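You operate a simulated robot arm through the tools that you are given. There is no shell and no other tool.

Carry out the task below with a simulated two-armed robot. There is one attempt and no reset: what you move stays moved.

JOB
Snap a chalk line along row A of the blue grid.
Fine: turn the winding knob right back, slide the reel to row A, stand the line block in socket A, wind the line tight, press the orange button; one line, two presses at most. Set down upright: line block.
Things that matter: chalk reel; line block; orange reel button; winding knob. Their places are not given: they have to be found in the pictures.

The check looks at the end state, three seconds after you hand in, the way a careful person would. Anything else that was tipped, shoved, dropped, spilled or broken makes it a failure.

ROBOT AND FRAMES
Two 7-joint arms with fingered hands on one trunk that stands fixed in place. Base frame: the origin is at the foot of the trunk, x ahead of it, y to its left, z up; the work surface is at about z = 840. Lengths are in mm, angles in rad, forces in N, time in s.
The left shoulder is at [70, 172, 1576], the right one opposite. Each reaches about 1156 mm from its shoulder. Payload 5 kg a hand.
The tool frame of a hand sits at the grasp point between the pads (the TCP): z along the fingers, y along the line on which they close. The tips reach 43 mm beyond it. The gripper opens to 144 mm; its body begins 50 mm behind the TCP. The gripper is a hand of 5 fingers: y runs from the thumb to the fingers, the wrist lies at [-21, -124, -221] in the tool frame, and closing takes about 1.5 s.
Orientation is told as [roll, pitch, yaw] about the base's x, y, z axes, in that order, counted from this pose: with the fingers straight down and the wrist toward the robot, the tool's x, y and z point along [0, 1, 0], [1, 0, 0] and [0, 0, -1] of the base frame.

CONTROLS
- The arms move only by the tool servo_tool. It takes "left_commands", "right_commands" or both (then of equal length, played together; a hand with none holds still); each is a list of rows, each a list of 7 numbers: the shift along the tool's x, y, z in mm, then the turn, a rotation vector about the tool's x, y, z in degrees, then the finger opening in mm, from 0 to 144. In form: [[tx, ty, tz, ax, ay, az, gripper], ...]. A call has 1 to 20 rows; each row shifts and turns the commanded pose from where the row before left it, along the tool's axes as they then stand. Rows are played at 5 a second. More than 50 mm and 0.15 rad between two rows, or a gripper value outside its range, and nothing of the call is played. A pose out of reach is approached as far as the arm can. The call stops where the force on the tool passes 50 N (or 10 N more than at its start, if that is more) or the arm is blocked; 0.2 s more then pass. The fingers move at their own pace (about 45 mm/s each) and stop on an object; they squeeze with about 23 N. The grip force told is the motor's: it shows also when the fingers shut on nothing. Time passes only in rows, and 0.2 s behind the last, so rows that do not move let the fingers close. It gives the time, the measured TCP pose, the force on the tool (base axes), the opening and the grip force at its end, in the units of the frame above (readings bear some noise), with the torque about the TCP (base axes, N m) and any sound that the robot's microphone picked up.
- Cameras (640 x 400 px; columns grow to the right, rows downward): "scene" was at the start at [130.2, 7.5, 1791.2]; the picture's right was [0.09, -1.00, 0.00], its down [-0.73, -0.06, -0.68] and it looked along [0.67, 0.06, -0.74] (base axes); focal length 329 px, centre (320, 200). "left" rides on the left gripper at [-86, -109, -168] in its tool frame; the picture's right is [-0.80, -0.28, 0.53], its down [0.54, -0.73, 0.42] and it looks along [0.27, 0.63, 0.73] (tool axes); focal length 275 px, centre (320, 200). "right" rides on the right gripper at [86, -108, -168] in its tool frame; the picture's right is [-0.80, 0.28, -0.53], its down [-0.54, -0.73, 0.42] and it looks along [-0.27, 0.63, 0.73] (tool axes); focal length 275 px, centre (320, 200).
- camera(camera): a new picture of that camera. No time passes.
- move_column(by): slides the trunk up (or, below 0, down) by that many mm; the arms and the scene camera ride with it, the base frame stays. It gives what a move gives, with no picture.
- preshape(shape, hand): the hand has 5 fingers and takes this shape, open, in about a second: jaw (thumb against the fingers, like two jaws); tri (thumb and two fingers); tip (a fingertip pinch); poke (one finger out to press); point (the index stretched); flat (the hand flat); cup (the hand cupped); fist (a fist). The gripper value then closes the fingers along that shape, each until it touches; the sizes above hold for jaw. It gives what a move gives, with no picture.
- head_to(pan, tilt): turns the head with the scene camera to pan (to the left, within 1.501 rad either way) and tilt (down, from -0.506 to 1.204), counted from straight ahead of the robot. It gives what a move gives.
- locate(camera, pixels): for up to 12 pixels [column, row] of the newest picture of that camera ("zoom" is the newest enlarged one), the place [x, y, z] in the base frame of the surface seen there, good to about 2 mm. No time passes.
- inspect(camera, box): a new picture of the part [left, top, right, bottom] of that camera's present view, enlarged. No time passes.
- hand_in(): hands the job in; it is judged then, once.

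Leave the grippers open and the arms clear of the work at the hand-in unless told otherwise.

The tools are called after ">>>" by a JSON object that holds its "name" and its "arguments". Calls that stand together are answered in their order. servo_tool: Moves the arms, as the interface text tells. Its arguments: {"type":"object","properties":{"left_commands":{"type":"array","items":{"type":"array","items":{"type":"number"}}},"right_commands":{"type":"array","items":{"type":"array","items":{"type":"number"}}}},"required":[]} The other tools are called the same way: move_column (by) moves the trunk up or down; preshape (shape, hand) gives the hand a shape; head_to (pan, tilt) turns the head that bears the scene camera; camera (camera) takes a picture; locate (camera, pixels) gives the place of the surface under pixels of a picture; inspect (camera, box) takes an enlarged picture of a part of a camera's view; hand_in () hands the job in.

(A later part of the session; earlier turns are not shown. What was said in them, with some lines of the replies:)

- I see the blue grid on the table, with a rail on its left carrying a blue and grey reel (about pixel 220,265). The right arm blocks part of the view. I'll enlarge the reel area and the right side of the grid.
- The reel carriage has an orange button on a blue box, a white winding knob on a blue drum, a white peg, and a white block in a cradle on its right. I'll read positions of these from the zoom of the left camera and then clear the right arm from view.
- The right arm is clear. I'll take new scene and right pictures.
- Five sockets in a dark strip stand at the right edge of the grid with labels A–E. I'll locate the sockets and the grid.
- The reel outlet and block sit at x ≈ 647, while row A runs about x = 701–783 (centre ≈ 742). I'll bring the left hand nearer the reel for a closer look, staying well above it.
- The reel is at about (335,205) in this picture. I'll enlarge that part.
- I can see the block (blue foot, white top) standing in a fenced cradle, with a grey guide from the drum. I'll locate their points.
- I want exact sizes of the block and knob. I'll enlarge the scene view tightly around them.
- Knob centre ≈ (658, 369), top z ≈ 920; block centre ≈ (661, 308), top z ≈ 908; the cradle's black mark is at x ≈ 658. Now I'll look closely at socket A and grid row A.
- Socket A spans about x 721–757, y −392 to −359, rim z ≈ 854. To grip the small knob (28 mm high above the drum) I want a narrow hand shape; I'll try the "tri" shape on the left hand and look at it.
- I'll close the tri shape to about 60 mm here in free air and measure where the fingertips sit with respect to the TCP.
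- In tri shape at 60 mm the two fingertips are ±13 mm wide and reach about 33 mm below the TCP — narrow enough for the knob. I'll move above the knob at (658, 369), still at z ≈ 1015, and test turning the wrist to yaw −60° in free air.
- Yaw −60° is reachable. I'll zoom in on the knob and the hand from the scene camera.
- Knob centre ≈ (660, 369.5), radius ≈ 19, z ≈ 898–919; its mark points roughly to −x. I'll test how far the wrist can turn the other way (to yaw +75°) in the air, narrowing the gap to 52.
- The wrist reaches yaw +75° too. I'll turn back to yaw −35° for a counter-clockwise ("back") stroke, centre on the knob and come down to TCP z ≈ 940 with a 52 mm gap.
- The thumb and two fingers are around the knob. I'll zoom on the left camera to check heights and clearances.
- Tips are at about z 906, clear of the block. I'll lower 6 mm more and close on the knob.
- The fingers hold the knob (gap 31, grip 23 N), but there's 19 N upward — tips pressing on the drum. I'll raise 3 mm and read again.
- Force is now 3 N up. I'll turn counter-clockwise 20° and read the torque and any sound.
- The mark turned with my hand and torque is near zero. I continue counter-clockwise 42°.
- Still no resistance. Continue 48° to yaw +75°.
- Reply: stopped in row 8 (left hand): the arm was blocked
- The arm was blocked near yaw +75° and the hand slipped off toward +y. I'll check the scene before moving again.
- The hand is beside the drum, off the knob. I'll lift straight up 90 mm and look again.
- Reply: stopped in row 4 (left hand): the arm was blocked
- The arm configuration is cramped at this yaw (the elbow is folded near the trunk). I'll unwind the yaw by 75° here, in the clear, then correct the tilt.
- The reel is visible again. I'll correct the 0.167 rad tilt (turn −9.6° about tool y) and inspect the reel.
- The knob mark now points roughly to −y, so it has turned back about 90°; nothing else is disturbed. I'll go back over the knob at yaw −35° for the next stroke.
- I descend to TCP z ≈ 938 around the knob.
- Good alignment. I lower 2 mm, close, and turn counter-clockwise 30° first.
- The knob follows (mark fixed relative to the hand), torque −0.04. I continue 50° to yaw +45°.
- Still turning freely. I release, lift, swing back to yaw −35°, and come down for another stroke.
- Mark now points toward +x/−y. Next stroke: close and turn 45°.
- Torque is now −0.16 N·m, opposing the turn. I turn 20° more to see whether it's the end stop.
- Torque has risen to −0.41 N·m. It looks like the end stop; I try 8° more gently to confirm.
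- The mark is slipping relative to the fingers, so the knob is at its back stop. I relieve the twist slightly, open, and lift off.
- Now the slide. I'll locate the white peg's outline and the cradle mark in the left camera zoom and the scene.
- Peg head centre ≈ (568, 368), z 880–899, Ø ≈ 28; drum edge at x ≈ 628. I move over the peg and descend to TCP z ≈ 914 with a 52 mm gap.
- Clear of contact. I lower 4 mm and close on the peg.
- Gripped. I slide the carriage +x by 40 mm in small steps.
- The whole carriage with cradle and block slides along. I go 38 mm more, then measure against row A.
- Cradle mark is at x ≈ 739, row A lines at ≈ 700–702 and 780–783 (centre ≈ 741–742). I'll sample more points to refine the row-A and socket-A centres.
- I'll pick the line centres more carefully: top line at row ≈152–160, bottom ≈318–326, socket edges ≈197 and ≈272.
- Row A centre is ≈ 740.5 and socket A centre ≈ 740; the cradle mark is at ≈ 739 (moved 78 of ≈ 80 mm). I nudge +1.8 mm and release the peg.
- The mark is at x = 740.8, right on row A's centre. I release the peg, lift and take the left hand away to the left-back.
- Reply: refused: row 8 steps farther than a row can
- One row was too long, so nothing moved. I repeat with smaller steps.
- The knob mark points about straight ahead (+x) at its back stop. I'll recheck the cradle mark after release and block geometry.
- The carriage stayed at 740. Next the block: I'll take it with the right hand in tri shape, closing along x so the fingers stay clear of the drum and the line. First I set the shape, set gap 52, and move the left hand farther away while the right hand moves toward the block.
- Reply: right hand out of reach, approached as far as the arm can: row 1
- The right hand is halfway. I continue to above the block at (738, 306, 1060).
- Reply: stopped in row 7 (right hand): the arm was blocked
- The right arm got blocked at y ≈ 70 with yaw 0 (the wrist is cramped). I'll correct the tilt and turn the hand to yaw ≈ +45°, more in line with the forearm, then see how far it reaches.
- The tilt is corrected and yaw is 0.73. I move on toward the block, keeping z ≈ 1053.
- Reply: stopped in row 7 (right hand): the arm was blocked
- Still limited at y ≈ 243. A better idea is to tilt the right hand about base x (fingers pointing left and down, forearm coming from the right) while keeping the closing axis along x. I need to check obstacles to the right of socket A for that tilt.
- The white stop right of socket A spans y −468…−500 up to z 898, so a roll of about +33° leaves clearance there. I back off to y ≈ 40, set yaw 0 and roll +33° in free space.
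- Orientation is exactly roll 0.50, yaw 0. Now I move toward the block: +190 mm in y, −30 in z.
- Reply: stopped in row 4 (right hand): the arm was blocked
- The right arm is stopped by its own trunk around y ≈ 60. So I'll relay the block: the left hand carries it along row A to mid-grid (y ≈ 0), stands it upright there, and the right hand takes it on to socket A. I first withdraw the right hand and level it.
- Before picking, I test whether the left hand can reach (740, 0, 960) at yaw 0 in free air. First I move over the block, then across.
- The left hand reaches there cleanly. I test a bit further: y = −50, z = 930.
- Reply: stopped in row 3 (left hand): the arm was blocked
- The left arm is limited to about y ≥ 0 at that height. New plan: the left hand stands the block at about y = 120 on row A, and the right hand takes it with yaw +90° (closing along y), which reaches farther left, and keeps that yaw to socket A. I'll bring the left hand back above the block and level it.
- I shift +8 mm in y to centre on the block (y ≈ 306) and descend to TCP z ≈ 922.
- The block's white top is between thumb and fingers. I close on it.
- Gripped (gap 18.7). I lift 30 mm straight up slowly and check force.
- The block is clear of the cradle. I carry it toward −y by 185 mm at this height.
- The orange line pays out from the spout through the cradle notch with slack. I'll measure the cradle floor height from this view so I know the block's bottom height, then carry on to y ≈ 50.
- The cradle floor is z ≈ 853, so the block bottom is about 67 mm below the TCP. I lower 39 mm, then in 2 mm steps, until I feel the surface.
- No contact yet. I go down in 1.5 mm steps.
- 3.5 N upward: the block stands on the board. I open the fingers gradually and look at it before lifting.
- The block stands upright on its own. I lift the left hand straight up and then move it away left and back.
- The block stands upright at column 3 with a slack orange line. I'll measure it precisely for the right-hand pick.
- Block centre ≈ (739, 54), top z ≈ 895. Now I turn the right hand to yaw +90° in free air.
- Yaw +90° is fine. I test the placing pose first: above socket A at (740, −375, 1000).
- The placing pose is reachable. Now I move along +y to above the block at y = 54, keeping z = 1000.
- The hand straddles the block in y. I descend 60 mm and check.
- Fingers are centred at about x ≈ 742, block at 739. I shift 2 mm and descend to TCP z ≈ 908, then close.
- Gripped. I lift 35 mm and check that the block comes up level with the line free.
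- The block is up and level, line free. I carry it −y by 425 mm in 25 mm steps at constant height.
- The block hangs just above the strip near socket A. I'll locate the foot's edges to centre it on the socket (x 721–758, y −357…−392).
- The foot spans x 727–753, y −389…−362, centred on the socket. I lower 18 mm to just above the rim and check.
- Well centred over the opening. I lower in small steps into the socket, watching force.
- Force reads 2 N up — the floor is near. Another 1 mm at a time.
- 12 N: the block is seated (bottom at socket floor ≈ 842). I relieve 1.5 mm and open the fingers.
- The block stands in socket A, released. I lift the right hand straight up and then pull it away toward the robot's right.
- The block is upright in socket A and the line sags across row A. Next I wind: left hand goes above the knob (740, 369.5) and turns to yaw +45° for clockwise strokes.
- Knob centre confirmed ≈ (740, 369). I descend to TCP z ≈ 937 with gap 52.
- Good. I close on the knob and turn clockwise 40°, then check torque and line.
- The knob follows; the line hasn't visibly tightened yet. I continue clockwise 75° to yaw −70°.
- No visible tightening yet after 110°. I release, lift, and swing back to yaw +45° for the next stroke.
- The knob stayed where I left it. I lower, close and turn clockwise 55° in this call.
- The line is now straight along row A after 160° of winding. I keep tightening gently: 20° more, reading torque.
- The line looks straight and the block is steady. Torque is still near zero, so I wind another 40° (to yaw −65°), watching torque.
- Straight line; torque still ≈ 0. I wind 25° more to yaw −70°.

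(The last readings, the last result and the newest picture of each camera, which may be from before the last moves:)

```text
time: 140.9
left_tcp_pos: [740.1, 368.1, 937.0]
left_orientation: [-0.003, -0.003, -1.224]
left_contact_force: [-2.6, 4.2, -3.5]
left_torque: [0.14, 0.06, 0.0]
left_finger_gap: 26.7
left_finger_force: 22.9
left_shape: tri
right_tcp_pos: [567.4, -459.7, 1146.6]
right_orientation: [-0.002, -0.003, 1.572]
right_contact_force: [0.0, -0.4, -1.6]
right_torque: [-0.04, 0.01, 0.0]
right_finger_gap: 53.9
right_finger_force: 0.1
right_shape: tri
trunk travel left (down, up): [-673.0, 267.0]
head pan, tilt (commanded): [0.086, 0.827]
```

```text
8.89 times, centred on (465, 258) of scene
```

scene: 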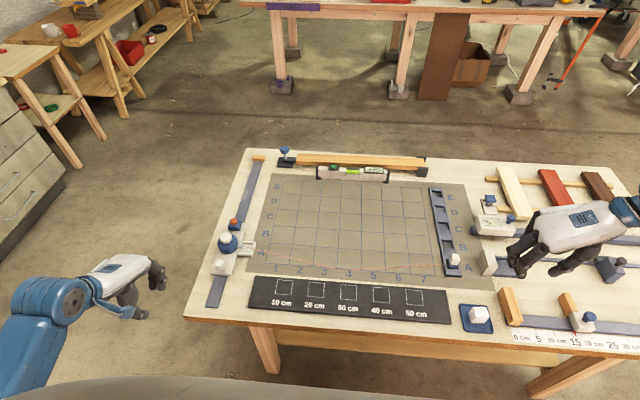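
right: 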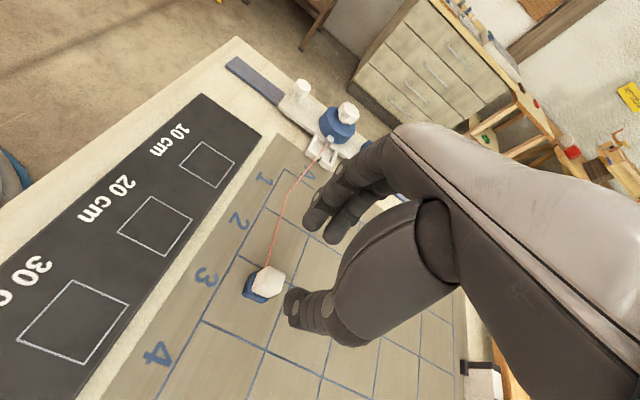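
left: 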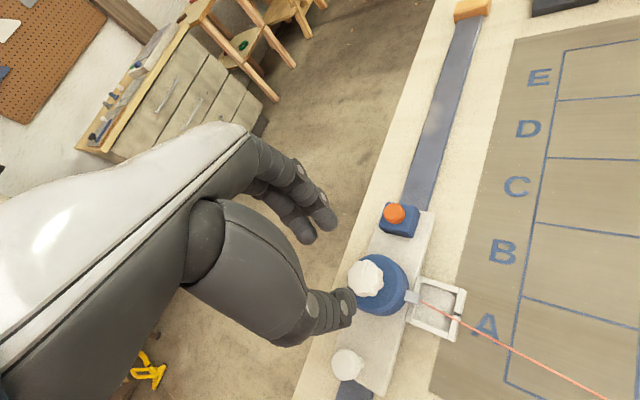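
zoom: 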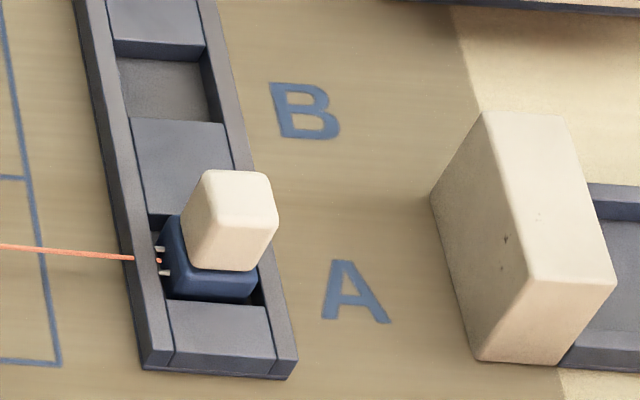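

Total wind ≈ 225°, still no resistance and the block hasn't moved. I release, swing back to yaw +45°, and wind further until I feel tightness.

>>> {"name": "servo_tool", "arguments": {"left_commands": [[0, 0, 0, 0, 0, 0, 52], [0, 0, 0, 0, 0, 0, 52], [0, 0, -5, 0, 0, 0, 52], [0, 0, -25, 0, 0, 0, 52], [0, 0, -20, 0, 0, 0, 52], [0, 0, 0, 0, 0, -8.2, 52], [0, 0, 0, 0, 0, -8.2, 52], [0, 0, 0, 0, 0, -8.2, 52], [0, 0, 0, 0, 0, -8.2, 52], [0, 0, 0, 0, 0, -8.2, 52], [0, 0, 0, 0, 0, -8.2, 52], [0, 0, 0, 0, 0, -8.2, 52], [0, 0, 0, 0, 0, -8.2, 52], [0, 0, 0, 0, 0, -8.2, 52], [0, 0, 0, 0, 0, -8.2, 52], [0, 0, 0, 0, 0, -8.2, 52], [0, 0, 0, 0, 0, -8.2, 52], [0, 0, 0, 0, 0, -8.2, 52], [0, 0, 0, 0, 0, -8.4, 52], [0, 0, 0, 0, 0, 0, 52]]}}

>>> {"name": "inspect", "arguments": {"camera": "left", "box": [260, 170, 420, 350]}}

>>> {"name": "inspect", "arguments": {"camera": "scene", "box": [205, 210, 475, 290]}}

```text
time: 145.2
left_tcp_pos: [741.4, 369.6, 988.3]
left_orientation: [-0.003, 0.003, 0.786]
left_contact_force: [0.6, 0.8, -0.6]
left_torque: [-0.05, 0.01, 0.01]
left_finger_gap: 51.4
left_finger_force: 0.1
left_shape: tri
right_tcp_pos: [568.3, -461.6, 1146.1]
right_orientation: [-0.002, -0.003, 1.571]
right_contact_force: [0.0, 0.0, -0.1]
right_torque: [-0.02, -0.03, 0.0]
right_finger_gap: 53.5
right_finger_force: 0.1
right_shape: tri
trunk travel left (down, up): [-673.0, 267.0]
head pan, tilt (commanded): [0.086, 0.827]
```

```text
2.22 times, centred on (340, 260) of left
```

zoom: 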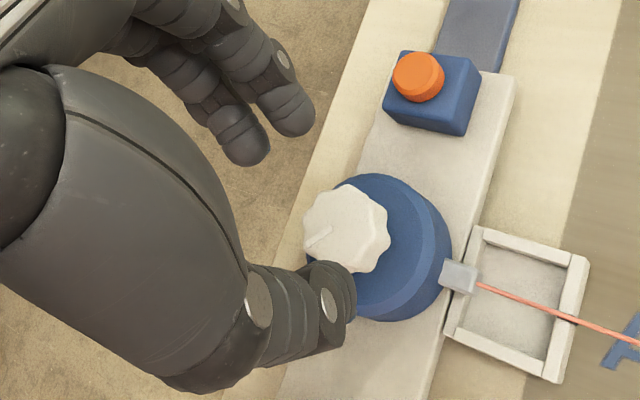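

```text
2.37 times, centred on (340, 250) of scene
```

zoom: 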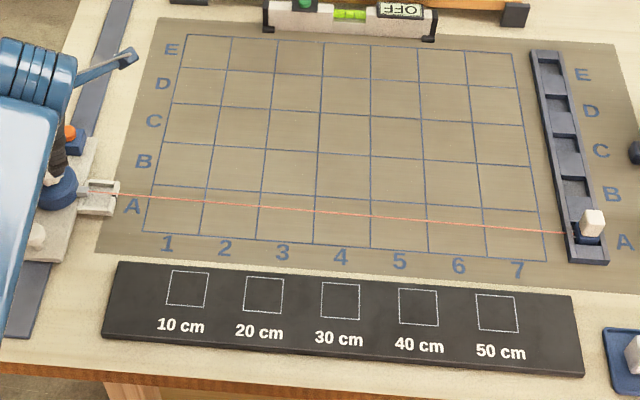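

Next winding stroke: lower, close and turn 50°.

>>> {"name": "servo_tool", "arguments": {"left_commands": [[0, 0, 25, 0, 0, 0, 52], [0, 0, 20, 0, 0, 0, 52], [0, 0, 5, 0, 0, 0, 52], [0, 0, 0, 0, 0, 0, 20], [0, 0, 0, 0, 0, 0, 20], [0, 0, 0, 0, 0, 0, 20], [0, 0, 0, 0, 0, 0, 20], [0, 0, 0, 0, 0, 0, 20], [0, 0, 0, 0, 0, 0, 20], [0, 0, 0, 0, 0, 5, 20], [0, 0, 0, 0, 0, 5, 20], [0, 0, 0, 0, 0, 5, 20], [0, 0, 0, 0, 0, 5, 20], [0, 0, 0, 0, 0, 5, 20], [0, 0, 0, 0, 0, 5, 20], [0, 0, 0, 0, 0, 0, 20]]}}

>>> {"name": "inspect", "arguments": {"camera": "left", "box": [260, 170, 420, 350]}}

>>> {"name": "inspect", "arguments": {"camera": "scene", "box": [440, 235, 490, 280]}}

```text
time: 148.6
left_tcp_pos: [740.0, 368.4, 937.3]
left_orientation: [-0.002, 0.002, 0.26]
left_contact_force: [-1.8, 0.0, -0.7]
left_torque: [-0.02, 0.07, 0.01]
left_finger_gap: 27.1
left_finger_force: 23.4
left_shape: tri
right_tcp_pos: [567.9, -461.4, 1145.3]
right_orientation: [-0.001, -0.004, 1.572]
right_contact_force: [0.8, -0.6, 0.3]
right_torque: [-0.03, 0.02, 0.01]
right_finger_gap: 53.5
right_finger_force: 0.0
right_shape: tri
trunk travel left (down, up): [-673.0, 267.0]
head pan, tilt (commanded): [0.086, 0.827]
```

```text
2.22 times, centred on (340, 260) of left
```

zoom: 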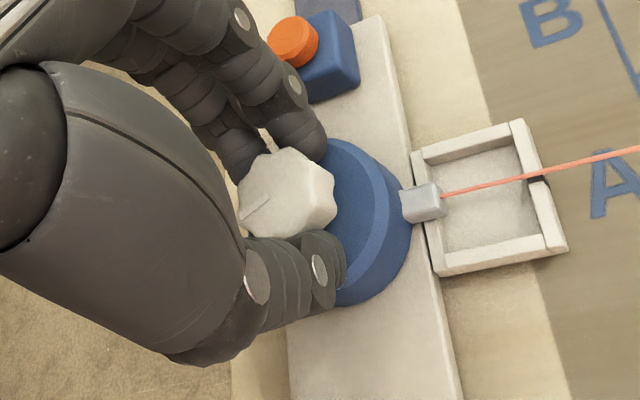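

```text
8.89 times, centred on (465, 258) of scene
```

zoom: 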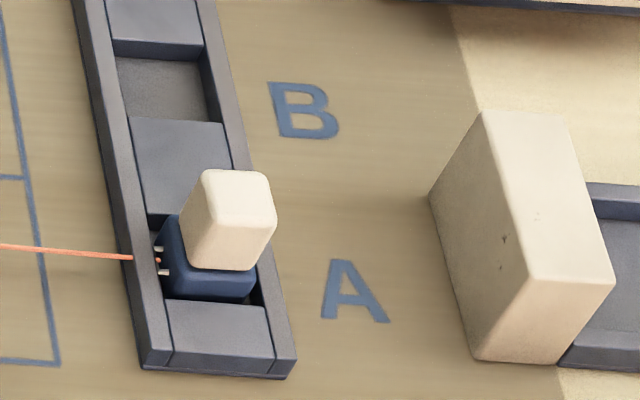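

Still no resistance at ≈ 255°. I continue 40°.

>>> {"name": "servo_tool", "arguments": {"left_commands": [[0, 0, 0, 0, 0, 5, 20], [0, 0, 0, 0, 0, 5, 20], [0, 0, 0, 0, 0, 5, 20], [0, 0, 0, 0, 0, 5, 20], [0, 0, 0, 0, 0, 5, 20], [0, 0, 0, 0, 0, 5, 20], [0, 0, 0, 0, 0, 5, 20], [0, 0, 0, 0, 0, 5, 20], [0, 0, 0, 0, 0, 0, 20]]}}

>>> {"name": "inspect", "arguments": {"camera": "left", "box": [260, 170, 420, 350]}}

>>> {"name": "inspect", "arguments": {"camera": "scene", "box": [440, 235, 490, 280]}}

```text
time: 150.6
left_tcp_pos: [740.6, 370.1, 937.7]
left_orientation: [0.0, 0.0, -0.435]
left_contact_force: [0.7, 12.7, 2.6]
left_torque: [0.42, 0.04, 0.47]
left_finger_gap: 26.7
left_finger_force: 23.0
left_shape: tri
right_tcp_pos: [567.4, -459.8, 1146.6]
right_orientation: [-0.001, 0.0, 1.572]
right_contact_force: [-0.1, 0.2, 0.2]
right_torque: [-0.02, -0.01, 0.01]
right_finger_gap: 53.7
right_finger_force: 0.0
right_shape: tri
trunk travel left (down, up): [-673.0, 267.0]
head pan, tilt (commanded): [0.086, 0.827]
```

```text
2.22 times, centred on (340, 260) of left
```

zoom: 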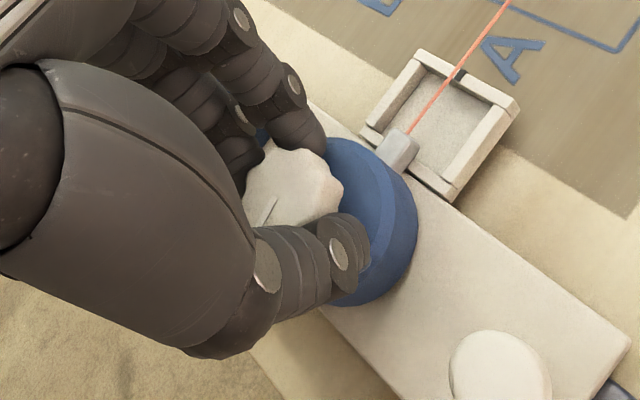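

```text
8.89 times, centred on (465, 258) of scene
```

zoom: 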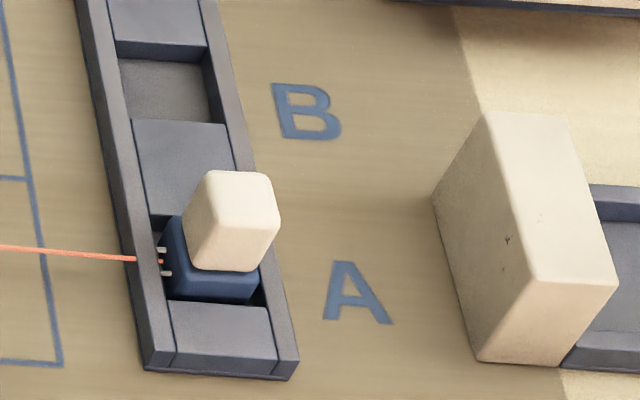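

Torque has jumped to +0.47 N·m and the fingers begin to slip: the knob is wound tight. I release and lift off, then inspect the reel, line and block.

>>> {"name": "servo_tool", "arguments": {"left_commands": [[0, 0, 0, 0, 0, -2, 20], [0, 0, 0, 0, 0, 0, 52], [0, 0, 0, 0, 0, 0, 52], [0, 0, 0, 0, 0, 0, 52], [0, 0, -5, 0, 0, 0, 52], [0, 0, -25, 0, 0, 0, 52], [0, 0, -40, 0, 0, 0, 52], [0, 0, -20, 0, 0, 7, 52], [0, 0, 0, 0, 0, -7, 52], [0, -40, 0, 0, 0, 0, 52], [0, -40, 0, 0, 0, 0, 52], [0, -40, 0, 0, 0, 0, 52], [0, -30, 0, 0, 0, 0, 52], [0, 0, 0, 0, 0, 0, 52]]}}

>>> {"name": "camera", "arguments": {"camera": "scene"}}

>>> {"name": "inspect", "arguments": {"camera": "scene", "box": [205, 210, 285, 280]}}

>>> {"name": "inspect", "arguments": {"camera": "scene", "box": [205, 210, 475, 290]}}

```text
time: 153.6
left_tcp_pos: [604.1, 427.0, 1027.8]
left_orientation: [-0.004, 0.0, -0.401]
left_contact_force: [0.9, 0.6, -0.8]
left_torque: [0.01, 0.0, 0.02]
left_finger_gap: 51.8
left_finger_force: 0.0
left_shape: tri
right_tcp_pos: [568.3, -461.6, 1145.4]
right_orientation: [-0.001, -0.004, 1.572]
right_contact_force: [-0.3, 0.3, 0.8]
right_torque: [0.02, 0.03, 0.01]
right_finger_gap: 53.9
right_finger_force: 0.0
right_shape: tri
trunk travel left (down, up): [-673.0, 267.0]
head pan, tilt (commanded): [0.086, 0.827]
```

```text
taken
```

scene: 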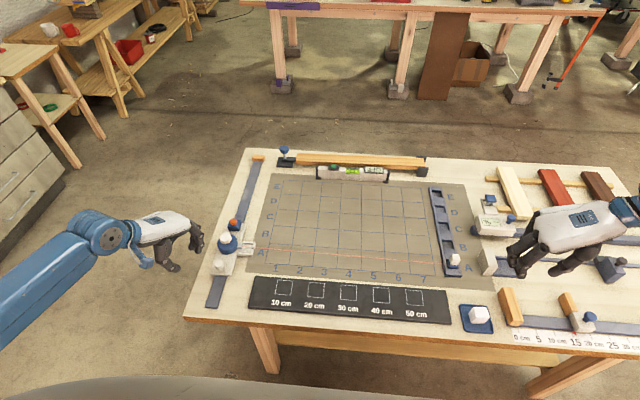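

```text
5.71 times, centred on (245, 245) of scene
```

zoom: 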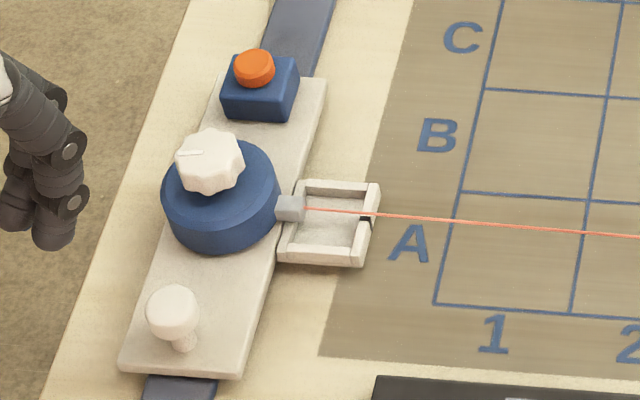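

```text
2.37 times, centred on (340, 250) of scene
```

zoom: 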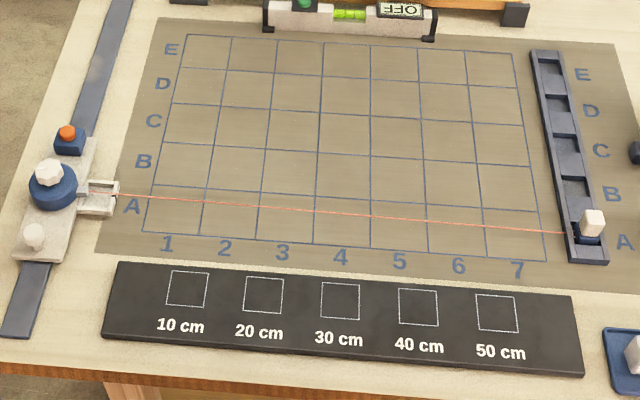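

The line is straight and tight; the knob mark points to +y, i.e. 270° wound. I check the cradle notch and button location.

>>> {"name": "inspect", "arguments": {"camera": "scene", "box": [215, 212, 275, 260]}}

>>> {"name": "locate", "arguments": {"camera": "zoom", "pixels": [[238, 55], [218, 58], [258, 60], [238, 42], [238, 72], [395, 220], [400, 232], [372, 224], [410, 173], [375, 285], [240, 85], [215, 100]]}}

```text
8.33 times, centred on (245, 236) of scene
```

zoom: 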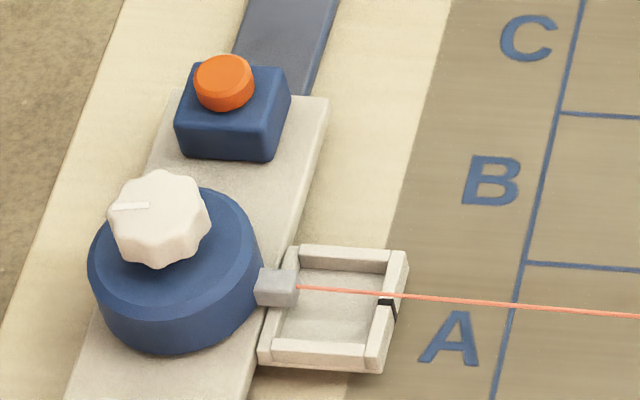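

```text
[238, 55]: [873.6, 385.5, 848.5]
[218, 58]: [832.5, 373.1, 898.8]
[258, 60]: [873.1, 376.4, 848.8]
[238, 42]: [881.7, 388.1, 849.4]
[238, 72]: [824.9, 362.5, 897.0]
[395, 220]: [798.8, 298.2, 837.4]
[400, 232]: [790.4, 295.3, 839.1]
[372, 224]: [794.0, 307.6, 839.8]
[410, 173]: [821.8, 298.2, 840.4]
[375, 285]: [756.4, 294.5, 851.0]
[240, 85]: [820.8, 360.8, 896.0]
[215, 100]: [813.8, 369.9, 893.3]
```

>>> {"name": "locate", "arguments": {"camera": "zoom", "pixels": [[225, 58], [198, 78], [222, 98], [248, 78], [222, 78], [388, 305], [393, 306], [387, 312], [185, 100], [285, 110], [225, 155], [224, 108]]}}

```text
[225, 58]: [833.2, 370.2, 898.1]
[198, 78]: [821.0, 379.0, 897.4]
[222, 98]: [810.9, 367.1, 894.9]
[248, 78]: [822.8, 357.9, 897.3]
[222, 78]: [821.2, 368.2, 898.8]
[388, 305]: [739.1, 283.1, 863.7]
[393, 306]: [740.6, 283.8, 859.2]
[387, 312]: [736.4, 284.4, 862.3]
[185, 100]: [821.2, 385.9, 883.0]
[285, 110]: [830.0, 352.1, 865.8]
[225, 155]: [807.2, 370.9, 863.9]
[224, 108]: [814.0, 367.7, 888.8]
```

Button centre ≈ (821.5, 368.3), top z ≈ 898, and the reel is still on row A. I'll give the left hand the "poke" shape and find the fingertip.

>>> {"name": "preshape", "arguments": {"hand": "left", "shape": "poke"}}

>>> {"name": "inspect", "arguments": {"camera": "scene", "box": [130, 190, 250, 290]}}

>>> {"name": "camera", "arguments": {"camera": "left"}}

```text
time: 154.4
left_tcp_pos: [602.8, 427.8, 1027.3]
left_orientation: [-0.004, -0.002, -0.403]
left_contact_force: [-0.8, 0.2, -0.3]
left_torque: [-0.03, -0.02, 0.0]
left_finger_gap: 0.0
left_finger_force: 0.1
left_shape: poke
right_tcp_pos: [568.4, -461.5, 1145.2]
right_orientation: [0.0, -0.003, 1.569]
right_contact_force: [0.3, 1.1, 0.4]
right_torque: [-0.02, -0.02, 0.02]
right_finger_gap: 53.7
right_finger_force: 0.1
right_shape: tri
trunk travel left (down, up): [-673.0, 267.0]
head pan, tilt (commanded): [0.086, 0.827]
```

```text
4.00 times, centred on (190, 240) of scene
```

zoom: 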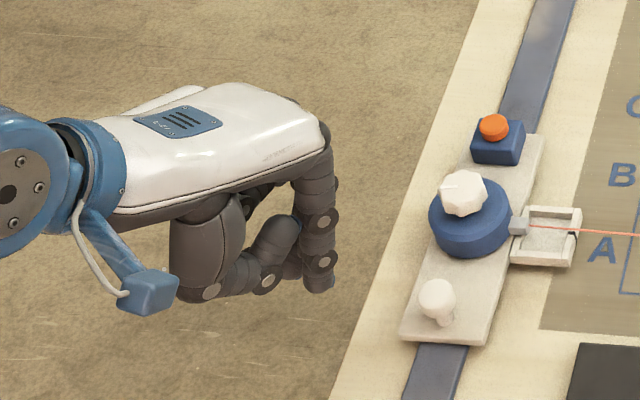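

```text
taken
```

left: 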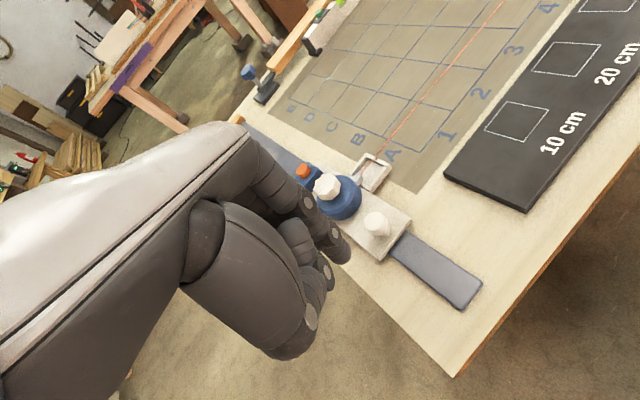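

The index finger now points straight down. I'll hold it with gripper value 0 for a moment and locate the fingertip.

>>> {"name": "servo_tool", "arguments": {"left_commands": [[0, 0, 0, 0, 0, 0, 0], [0, 0, 0, 0, 0, 0, 0], [0, 0, 0, 0, 0, 0, 0]]}}

>>> {"name": "inspect", "arguments": {"camera": "left", "box": [270, 170, 390, 290]}}

>>> {"name": "inspect", "arguments": {"camera": "scene", "box": [170, 220, 230, 270]}}

```text
time: 155.2
left_tcp_pos: [604.0, 427.6, 1028.4]
left_orientation: [-0.003, 0.0, -0.402]
left_contact_force: [0.5, 0.4, -0.5]
left_torque: [0.03, 0.02, 0.04]
left_finger_gap: 0.1
left_finger_force: 0.1
left_shape: poke
right_tcp_pos: [568.1, -461.5, 1145.9]
right_orientation: [-0.004, -0.004, 1.572]
right_contact_force: [0.9, -0.1, 0.4]
right_torque: [0.0, 0.05, -0.03]
right_finger_gap: 53.5
right_finger_force: 0.1
right_shape: tri
trunk travel left (down, up): [-673.0, 267.0]
head pan, tilt (commanded): [0.086, 0.827]
```

```text
3.33 times, centred on (330, 230) of left
```

zoom: 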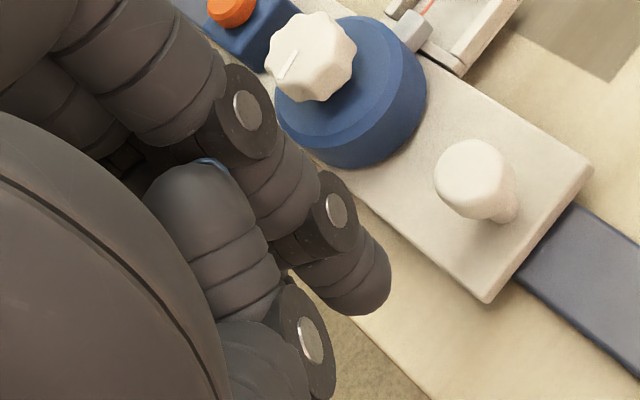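

```text
8.00 times, centred on (200, 245) of scene
```

zoom: 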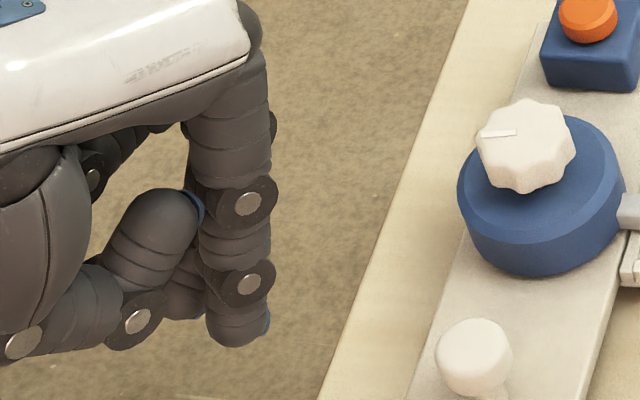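

>>> {"name": "locate", "arguments": {"camera": "zoom", "pixels": [[238, 340], [215, 330], [262, 325], [238, 315], [230, 250], [120, 340], [180, 310], [160, 215]]}}

>>> {"name": "inspect", "arguments": {"camera": "left", "box": [270, 170, 390, 290]}}

>>> {"name": "locate", "arguments": {"camera": "zoom", "pixels": [[350, 310], [340, 290], [370, 290], [385, 275], [330, 300], [360, 265], [340, 212], [310, 345]]}}

```text
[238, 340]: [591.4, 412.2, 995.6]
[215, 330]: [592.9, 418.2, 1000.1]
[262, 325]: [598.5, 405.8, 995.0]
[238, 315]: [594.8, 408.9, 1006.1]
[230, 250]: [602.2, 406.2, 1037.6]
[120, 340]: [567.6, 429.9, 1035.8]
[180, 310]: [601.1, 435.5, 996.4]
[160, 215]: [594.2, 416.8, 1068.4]
```

```text
3.33 times, centred on (330, 230) of left
```

zoom: 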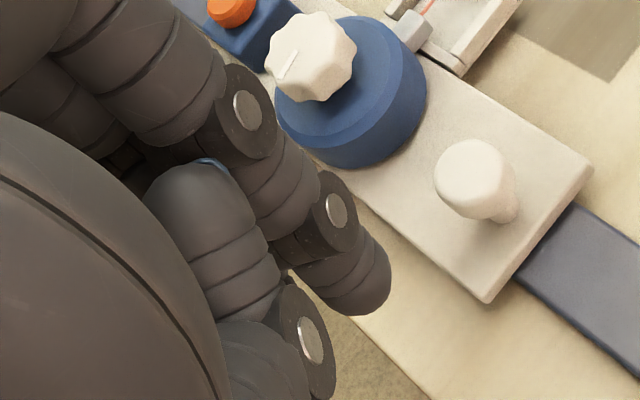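

```text
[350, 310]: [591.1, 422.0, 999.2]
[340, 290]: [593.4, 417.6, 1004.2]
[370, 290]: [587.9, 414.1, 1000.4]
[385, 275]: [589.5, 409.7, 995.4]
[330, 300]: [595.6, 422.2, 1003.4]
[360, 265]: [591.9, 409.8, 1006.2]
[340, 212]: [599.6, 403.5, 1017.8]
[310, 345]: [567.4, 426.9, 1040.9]
```

The fingertip sits at about tool offset (−16, +3, +36). I move so the tip is over the button (TCP ≈ (825.5, 384.3)) and go down to about 45 mm above it, then verify.

>>> {"name": "servo_tool", "arguments": {"left_commands": [[7.8, 36.8, 0, 0, 0, 0, 0], [7.8, 36.8, 0, 0, 0, 0, 0], [7.8, 36.8, 0, 0, 0, 0, 0], [7.8, 36.8, 0, 0, 0, 0, 0], [7.8, 36.8, 0, 0, 0, 0, 0], [7.8, 36.8, 0, 0, 0, 0, 0], [0, 0, 25, 0, 0, 0, 0], [0, 0, 25, 0, 0, 0, 0], [0, 0, 0, 0, 0, 0, 0]]}}

>>> {"name": "inspect", "arguments": {"camera": "scene", "box": [200, 190, 260, 240]}}

>>> {"name": "camera", "arguments": {"camera": "left"}}

```text
time: 157.2
left_tcp_pos: [824.8, 383.8, 979.1]
left_orientation: [-0.002, -0.001, -0.401]
left_contact_force: [-0.6, -0.1, 0.2]
left_torque: [0.01, 0.0, 0.0]
left_finger_gap: 0.0
left_finger_force: 0.1
left_shape: poke
right_tcp_pos: [566.8, -463.1, 1145.6]
right_orientation: [-0.002, -0.004, 1.571]
right_contact_force: [-0.3, 0.3, -0.3]
right_torque: [0.03, -0.01, 0.01]
right_finger_gap: 53.7
right_finger_force: 0.0
right_shape: tri
trunk travel left (down, up): [-673.0, 267.0]
head pan, tilt (commanded): [0.086, 0.827]
```

```text
8.00 times, centred on (230, 215) of scene
```

zoom: 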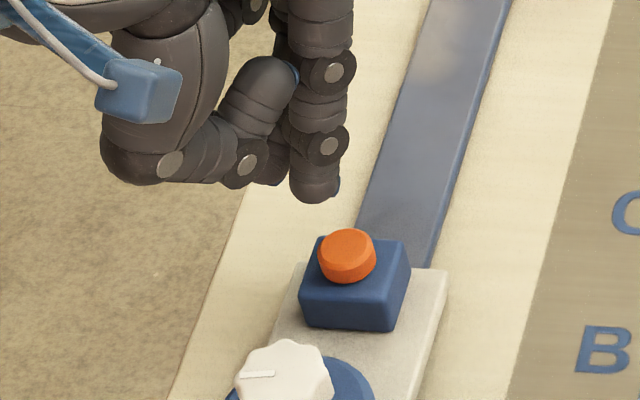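

```text
taken
```

left: 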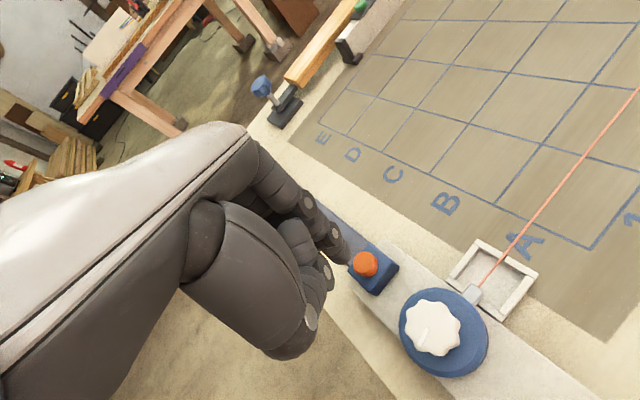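

>>> {"name": "locate", "arguments": {"camera": "zoom", "pixels": [[315, 195], [298, 185], [332, 185], [318, 170], [265, 180], [346, 250], [346, 232], [346, 268], [240, 180], [325, 255], [370, 250], [160, 165]]}}

>>> {"name": "inspect", "arguments": {"camera": "left", "box": [270, 190, 430, 350]}}

```text
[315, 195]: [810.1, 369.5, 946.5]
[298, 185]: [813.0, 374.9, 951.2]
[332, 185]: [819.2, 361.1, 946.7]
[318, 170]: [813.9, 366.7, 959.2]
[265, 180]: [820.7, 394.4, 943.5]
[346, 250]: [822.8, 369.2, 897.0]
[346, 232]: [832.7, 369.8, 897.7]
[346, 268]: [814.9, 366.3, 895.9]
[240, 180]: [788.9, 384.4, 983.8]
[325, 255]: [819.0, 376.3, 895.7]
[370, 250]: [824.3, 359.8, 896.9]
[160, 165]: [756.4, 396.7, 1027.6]
```

```text
2.50 times, centred on (350, 270) of left
```

zoom: 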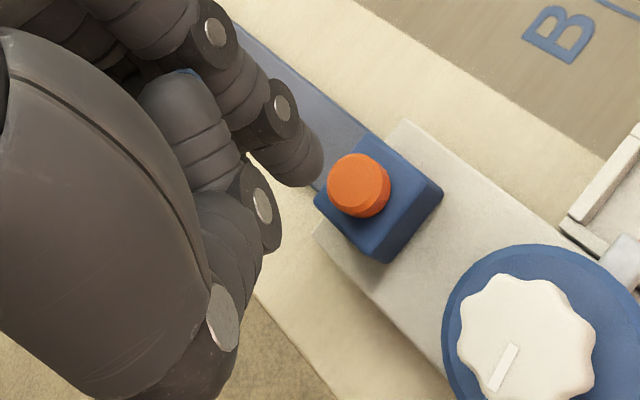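

The tip is over the button within 2–3 mm. I shift +2 mm in x and lower 36 mm, to about 8 mm above the button.

>>> {"name": "servo_tool", "arguments": {"left_commands": [[0.8, 1.8, 12, 0, 0, 0, 0], [0, 0, 12, 0, 0, 0, 0], [0, 0, 12, 0, 0, 0, 0], [0, 0, 0, 0, 0, 0, 0]]}}

>>> {"name": "inspect", "arguments": {"camera": "scene", "box": [205, 200, 255, 240]}}

>>> {"name": "inspect", "arguments": {"camera": "left", "box": [290, 190, 390, 290]}}

```text
time: 158.2
left_tcp_pos: [825.6, 385.8, 941.8]
left_orientation: [-0.005, -0.001, -0.401]
left_contact_force: [-0.6, 0.7, -0.6]
left_torque: [0.02, 0.02, -0.03]
left_finger_gap: 0.0
left_finger_force: 0.1
left_shape: poke
right_tcp_pos: [567.3, -462.1, 1144.9]
right_orientation: [0.001, -0.003, 1.572]
right_contact_force: [0.5, -0.2, -1.1]
right_torque: [-0.01, 0.02, -0.01]
right_finger_gap: 53.7
right_finger_force: 0.0
right_shape: tri
trunk travel left (down, up): [-673.0, 267.0]
head pan, tilt (commanded): [0.086, 0.827]
```

```text
10.00 times, centred on (230, 220) of scene
```

zoom: 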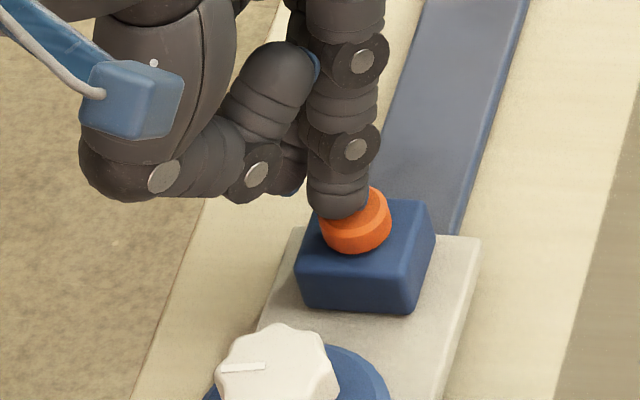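

```text
4.00 times, centred on (340, 240) of left
```

zoom: 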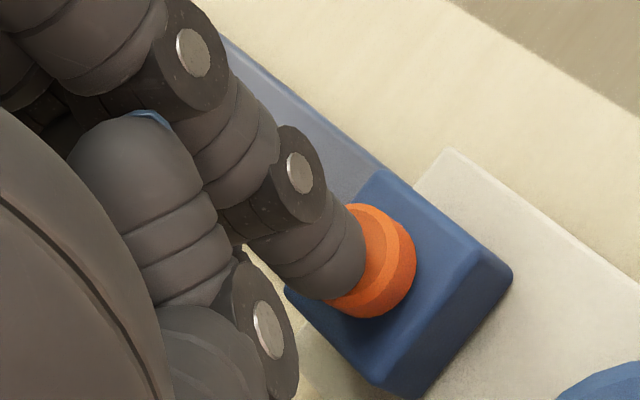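

>>> {"name": "locate", "arguments": {"camera": "zoom", "pixels": [[350, 270], [300, 280], [330, 285], [390, 270], [375, 230], [400, 240], [365, 300]]}}

>>> {"name": "inspect", "arguments": {"camera": "scene", "box": [215, 210, 245, 230]}}

>>> {"name": "locate", "arguments": {"camera": "zoom", "pixels": [[330, 200], [270, 180], [385, 180], [330, 170], [330, 215], [400, 200], [360, 270], [290, 240]]}}

```text
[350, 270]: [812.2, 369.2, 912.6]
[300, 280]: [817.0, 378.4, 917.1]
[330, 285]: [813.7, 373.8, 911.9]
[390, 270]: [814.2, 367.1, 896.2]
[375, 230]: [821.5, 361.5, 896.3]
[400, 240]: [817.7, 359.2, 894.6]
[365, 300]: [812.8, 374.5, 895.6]
```

```text
16.00 times, centred on (230, 220) of scene
```

zoom: 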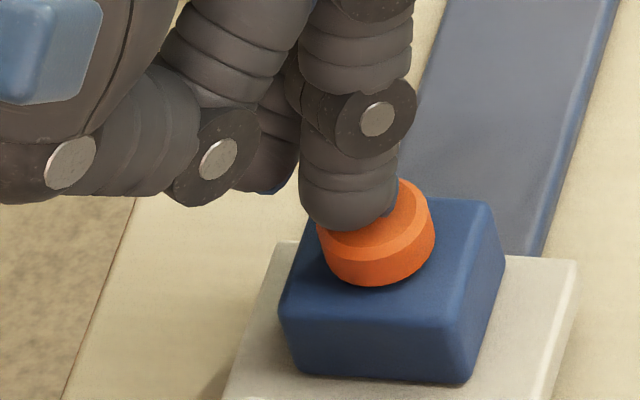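

```text
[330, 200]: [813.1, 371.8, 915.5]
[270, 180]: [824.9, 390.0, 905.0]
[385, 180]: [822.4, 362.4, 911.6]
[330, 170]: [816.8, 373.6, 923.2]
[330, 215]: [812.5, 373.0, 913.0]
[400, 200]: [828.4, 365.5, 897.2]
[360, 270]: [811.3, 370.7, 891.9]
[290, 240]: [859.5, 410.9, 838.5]
```

I shift 2.5 mm toward −y and press down slowly: 10 mm in small steps, listening for the click.

>>> {"name": "servo_tool", "arguments": {"left_commands": [[-1.9, 1.9, 0, 0, 0, 0, 0], [0, 0, 3, 0, 0, 0, 0], [0, 0, 2, 0, 0, 0, 0], [0, 0, 2, 0, 0, 0, 0], [0, 0, 0, 0, 0, 0, 0]]}}

>>> {"name": "inspect", "arguments": {"camera": "scene", "box": [215, 210, 245, 230]}}

```text
time: 159.4
left_tcp_pos: [827.0, 381.6, 936.6]
left_orientation: [-0.005, -0.001, -0.401]
left_contact_force: [-0.4, -1.2, 3.2]
left_torque: [-0.06, 0.01, 0.01]
left_finger_gap: 0.0
left_finger_force: 0.0
left_shape: poke
right_tcp_pos: [568.0, -462.2, 1146.8]
right_orientation: [-0.005, -0.004, 1.571]
right_contact_force: [-0.5, 1.0, -0.3]
right_torque: [-0.01, 0.02, 0.02]
right_finger_gap: 53.5
right_finger_force: 0.1
right_shape: tri
trunk travel left (down, up): [-673.0, 267.0]
head pan, tilt (commanded): [0.086, 0.827]
heard: click
```

```text
16.00 times, centred on (230, 220) of scene
```

zoom: 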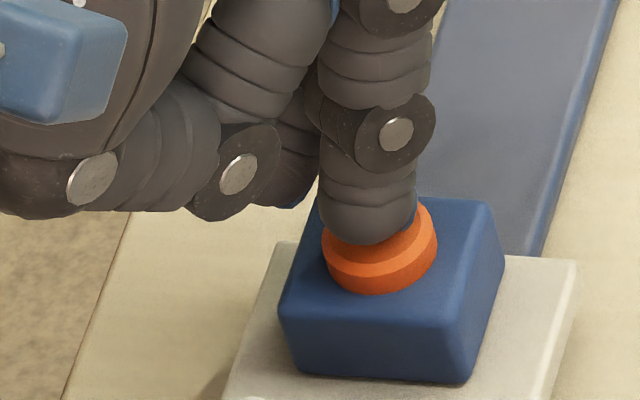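

A click was heard. Before doing anything more, I look at the board for the chalk line.

>>> {"name": "inspect", "arguments": {"camera": "scene", "box": [225, 230, 345, 280]}}

>>> {"name": "inspect", "arguments": {"camera": "scene", "box": [345, 230, 465, 280]}}

```text
5.33 times, centred on (285, 255) of scene
```

zoom: 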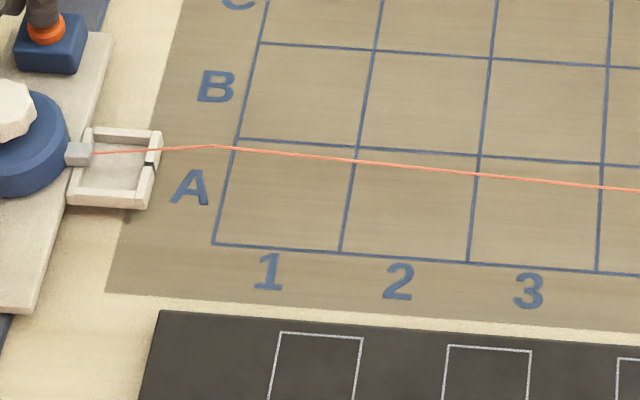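

```text
5.33 times, centred on (405, 255) of scene
```

zoom: 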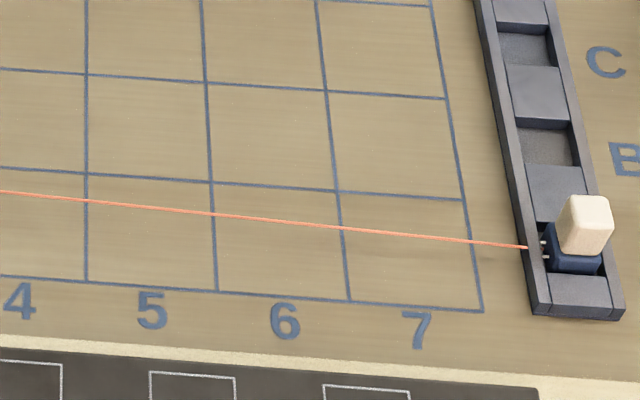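

The click has plucked the line (it's lifted near column 1). I lift the finger straight off the button and let a second pass, then look.

>>> {"name": "servo_tool", "arguments": {"left_commands": [[0, 0, 0, 0, 0, 0, 0], [0, 0, -10, 0, 0, 0, 0], [0, 0, -20, 0, 0, 0, 0], [0, 0, -20, 0, 0, 0, 0], [0, 0, -20, 0, 0, 0, 0], [0, 0, 0, 0, 0, 0, 0]]}}

>>> {"name": "inspect", "arguments": {"camera": "scene", "box": [225, 230, 345, 280]}}

>>> {"name": "inspect", "arguments": {"camera": "scene", "box": [345, 230, 465, 280]}}

```text
time: 160.8
left_tcp_pos: [828.0, 382.6, 1005.2]
left_orientation: [-0.003, 0.001, -0.402]
left_contact_force: [0.0, -0.5, 0.5]
left_torque: [-0.03, 0.0, -0.05]
left_finger_gap: 0.0
left_finger_force: 0.2
left_shape: poke
right_tcp_pos: [567.4, -461.8, 1145.5]
right_orientation: [-0.003, -0.004, 1.57]
right_contact_force: [0.2, -0.3, 0.2]
right_torque: [0.0, 0.03, -0.02]
right_finger_gap: 53.7
right_finger_force: 0.0
right_shape: tri
trunk travel left (down, up): [-673.0, 267.0]
head pan, tilt (commanded): [0.086, 0.827]
```

```text
5.33 times, centred on (285, 255) of scene
```

zoom: 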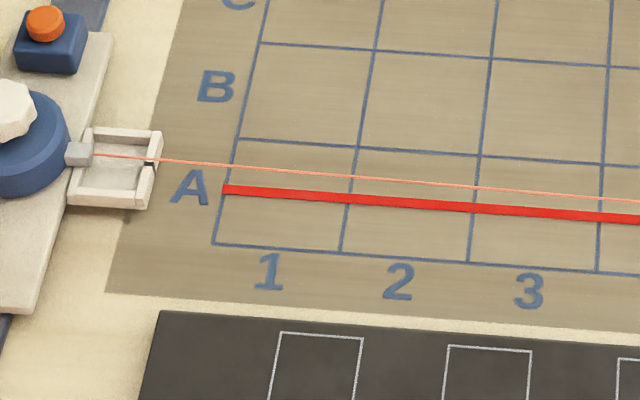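

```text
5.33 times, centred on (405, 255) of scene
```

zoom: 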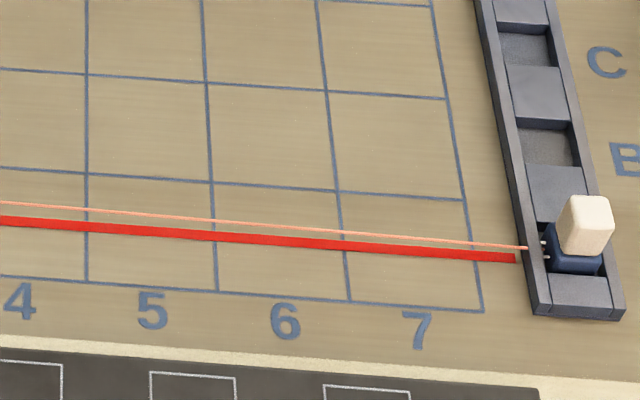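

One clean red chalk line lies along row A, from left edge to socket A. Now I withdraw both arms, up and back, clear of the work.

>>> {"name": "servo_tool", "arguments": {"left_commands": [[0, 0, -30, 0, 0, 0, 0], [0, 0, -30, 0, 0, 0, 0], [-9.5, -33.3, -10, 0, 0, 0, 0], [-9.5, -33.3, -10, 0, 0, 0, 0], [-9.5, -33.3, -10, 0, 0, 0, 0], [-9.5, -33.3, -10, 0, 0, 0, 0], [-9.5, -33.3, -10, 0, 0, 0, 0], [-9.5, -33.3, -10, 0, 0, 0, 0], [-9.5, -33.3, -10, 0, 0, 0, 0], [-9.5, -33.3, -10, 0, 0, 0, 0], [-9.5, -33.3, -10, 0, 0, 0, 0], [-9.5, -33.3, -10, 0, 0, 0, 0], [-9.5, -33.3, 0, 0, 0, 0, 0], [-9.5, -33.3, 0, 0, 0, 0, 0]], "right_commands": [[0, 0, -20, 0, 0, 0, 54], [0, 0, -20, 0, 0, 0, 54], [30, 0, 0, 0, 0, 0, 54], [30, 0, 0, 0, 0, 0, 54], [30, 0, 0, 0, 0, 0, 54], [30, 0, 0, 0, 0, 0, 54], [0, 0, 0, 0, 0, 0, 54], [0, 0, 0, 0, 0, 0, 54], [0, 0, 0, 0, 0, 0, 54], [0, 0, 0, 0, 0, 0, 54], [0, 0, 0, 0, 0, 0, 54], [0, 0, 0, 0, 0, 0, 54], [0, 0, 0, 0, 0, 0, 54], [0, 0, 0, 0, 0, 0, 54]]}}

>>> {"name": "camera", "arguments": {"camera": "scene"}}

```text
time: 163.8
left_tcp_pos: [414.2, 432.6, 1166.7]
left_orientation: [0.0, -0.001, -0.402]
left_contact_force: [0.4, 0.2, 0.3]
left_torque: [0.01, -0.01, -0.01]
left_finger_gap: 0.0
left_finger_force: 0.0
left_shape: poke
right_tcp_pos: [446.3, -462.1, 1186.3]
right_orientation: [-0.003, -0.003, 1.571]
right_contact_force: [-0.7, 0.2, -0.7]
right_torque: [0.0, -0.05, 0.0]
right_finger_gap: 53.6
right_finger_force: 0.1
right_shape: tri
trunk travel left (down, up): [-673.0, 267.0]
head pan, tilt (commanded): [0.086, 0.827]
```

```text
taken
```

scene: 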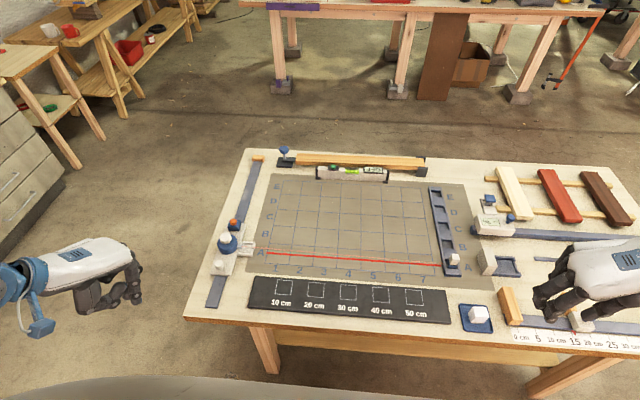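

Both arms are back. I open both hands into the jaw shape.

>>> {"name": "preshape", "arguments": {"hand": "left", "shape": "jaw"}}

>>> {"name": "preshape", "arguments": {"hand": "right", "shape": "jaw"}}

>>> {"name": "servo_tool", "arguments": {"left_commands": [[0, 0, 0, 0, 0, 0, 144], [0, 0, 0, 0, 0, 0, 144], [0, 0, 0, 0, 0, 0, 144], [0, 0, 0, 0, 0, 0, 144], [0, 0, 0, 0, 0, 0, 144], [0, 0, 0, 0, 0, 0, 144]], "right_commands": [[0, 0, 0, 0, 0, 0, 144], [0, 0, 0, 0, 0, 0, 144], [0, 0, 0, 0, 0, 0, 144], [0, 0, 0, 0, 0, 0, 144], [0, 0, 0, 0, 0, 0, 144], [0, 0, 0, 0, 0, 0, 144]]}}

>>> {"name": "inspect", "arguments": {"camera": "scene", "box": [185, 140, 515, 340]}}

>>> {"name": "inspect", "arguments": {"camera": "scene", "box": [205, 210, 285, 280]}}

>>> {"name": "inspect", "arguments": {"camera": "scene", "box": [430, 230, 500, 290]}}

```text
time: 164.8
left_tcp_pos: [416.0, 433.3, 1165.4]
left_orientation: [-0.003, 0.0, -0.401]
left_contact_force: [-0.1, 0.1, 1.2]
left_torque: [-0.01, 0.01, 0.02]
left_finger_gap: 144.1
left_finger_force: 0.0
left_shape: jaw
right_tcp_pos: [449.1, -462.3, 1185.7]
right_orientation: [-0.002, -0.004, 1.57]
right_contact_force: [0.3, -0.4, -0.9]
right_torque: [-0.02, -0.01, 0.01]
right_finger_gap: 53.7
right_finger_force: 0.0
right_shape: tri
trunk travel left (down, up): [-673.0, 267.0]
head pan, tilt (commanded): [0.086, 0.827]
```

```text
time: 165.7
left_tcp_pos: [415.5, 433.8, 1165.6]
left_orientation: [-0.004, 0.0, -0.401]
left_contact_force: [-0.1, 0.6, 0.7]
left_torque: [-0.01, 0.02, -0.01]
left_finger_gap: 144.0
left_finger_force: 0.0
left_shape: jaw
right_tcp_pos: [448.1, -462.1, 1185.7]
right_orientation: [-0.004, -0.004, 1.57]
right_contact_force: [-0.2, -1.0, 0.0]
right_torque: [0.0, 0.0, 0.01]
right_finger_gap: 143.5
right_finger_force: 0.1
right_shape: jaw
trunk travel left (down, up): [-673.0, 267.0]
head pan, tilt (commanded): [0.086, 0.827]
```

```text
time: 167.1
left_tcp_pos: [414.2, 434.3, 1164.6]
left_orientation: [-0.004, -0.002, -0.402]
left_contact_force: [0.9, -0.7, -0.8]
left_torque: [0.02, 0.0, 0.01]
left_finger_gap: 143.6
left_finger_force: 0.1
left_shape: jaw
right_tcp_pos: [446.1, -462.2, 1184.0]
right_orientation: [-0.004, -0.006, 1.572]
right_contact_force: [-0.2, -0.3, -0.5]
right_torque: [-0.02, 0.0, 0.0]
right_finger_gap: 143.5
right_finger_force: 0.1
right_shape: jaw
trunk travel left (down, up): [-673.0, 267.0]
head pan, tilt (commanded): [0.086, 0.827]
```

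```text
1.94 times, centred on (350, 240) of scene
```

zoom: 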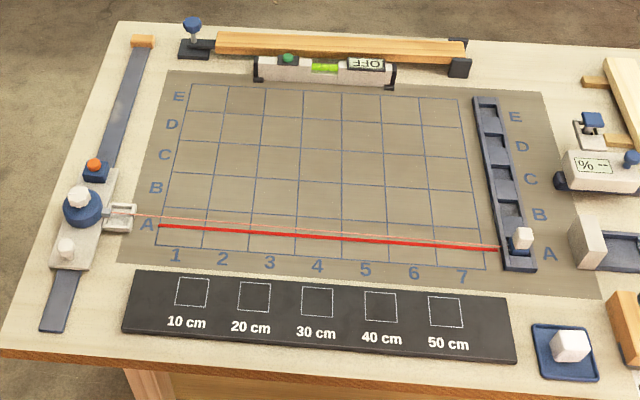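

```text
5.71 times, centred on (245, 245) of scene
```

zoom: 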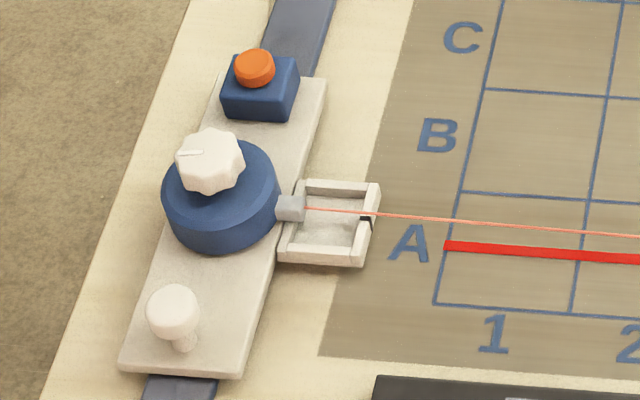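

```text
6.67 times, centred on (465, 260) of scene
```

zoom: 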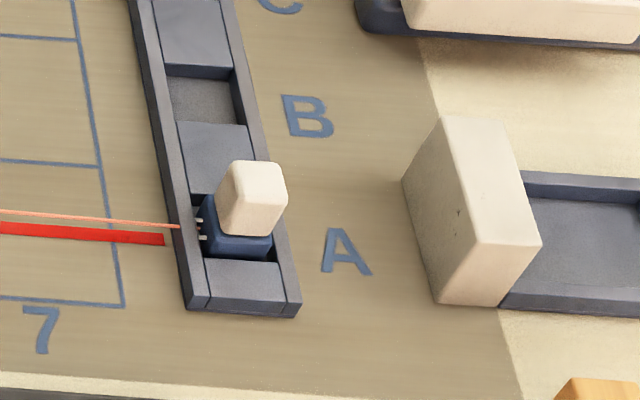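

One red line runs along row A, the block stands upright in socket A, the line is tight, and nothing else was disturbed. A last check of the chalk line's position before handing in.

>>> {"name": "locate", "arguments": {"camera": "scene", "pixels": [[275, 254], [300, 256], [350, 259], [400, 262], [430, 264]]}}

```text
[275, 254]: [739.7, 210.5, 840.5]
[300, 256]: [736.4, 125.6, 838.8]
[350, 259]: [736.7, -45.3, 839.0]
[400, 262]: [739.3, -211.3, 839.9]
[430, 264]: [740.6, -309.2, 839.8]
```

The chalk line lies at x ≈ 737–741, in the middle of row A (row centre about 740.5). Both grippers are open and both arms are clear of the work. I hand in.

>>> {"name": "hand_in", "arguments": {}}

```text
The job is handed in.
```

I snapped one red chalk line along row A with a single press of the orange button, and handed the job in; no result came back.

- **Chalk line:** it lies at x ≈ 737–741 mm, in the middle of row A, whose centre is about 740.5 mm. It runs from the left edge of the grid nearly to the socket strip.
- **Reel:** it is aligned with row A. I turned the winding knob right back to its stop. After placing the block I wound the knob about 270° until it resisted, and the line is tight.
- **Line block:** it stands upright in socket A. Neither arm could carry it the whole way. So the left hand stood it upright on row A at about column 3, and the right hand took it on to the socket.
- **Slip:** during the first knob stroke the left arm was blocked and its hand slid off the knob. The block shifted a few millimetres in its cradle. I saw no other effect.

In the final pictures nothing else on the table looks tipped or moved. The grippers are open and both arms are pulled back above the table.
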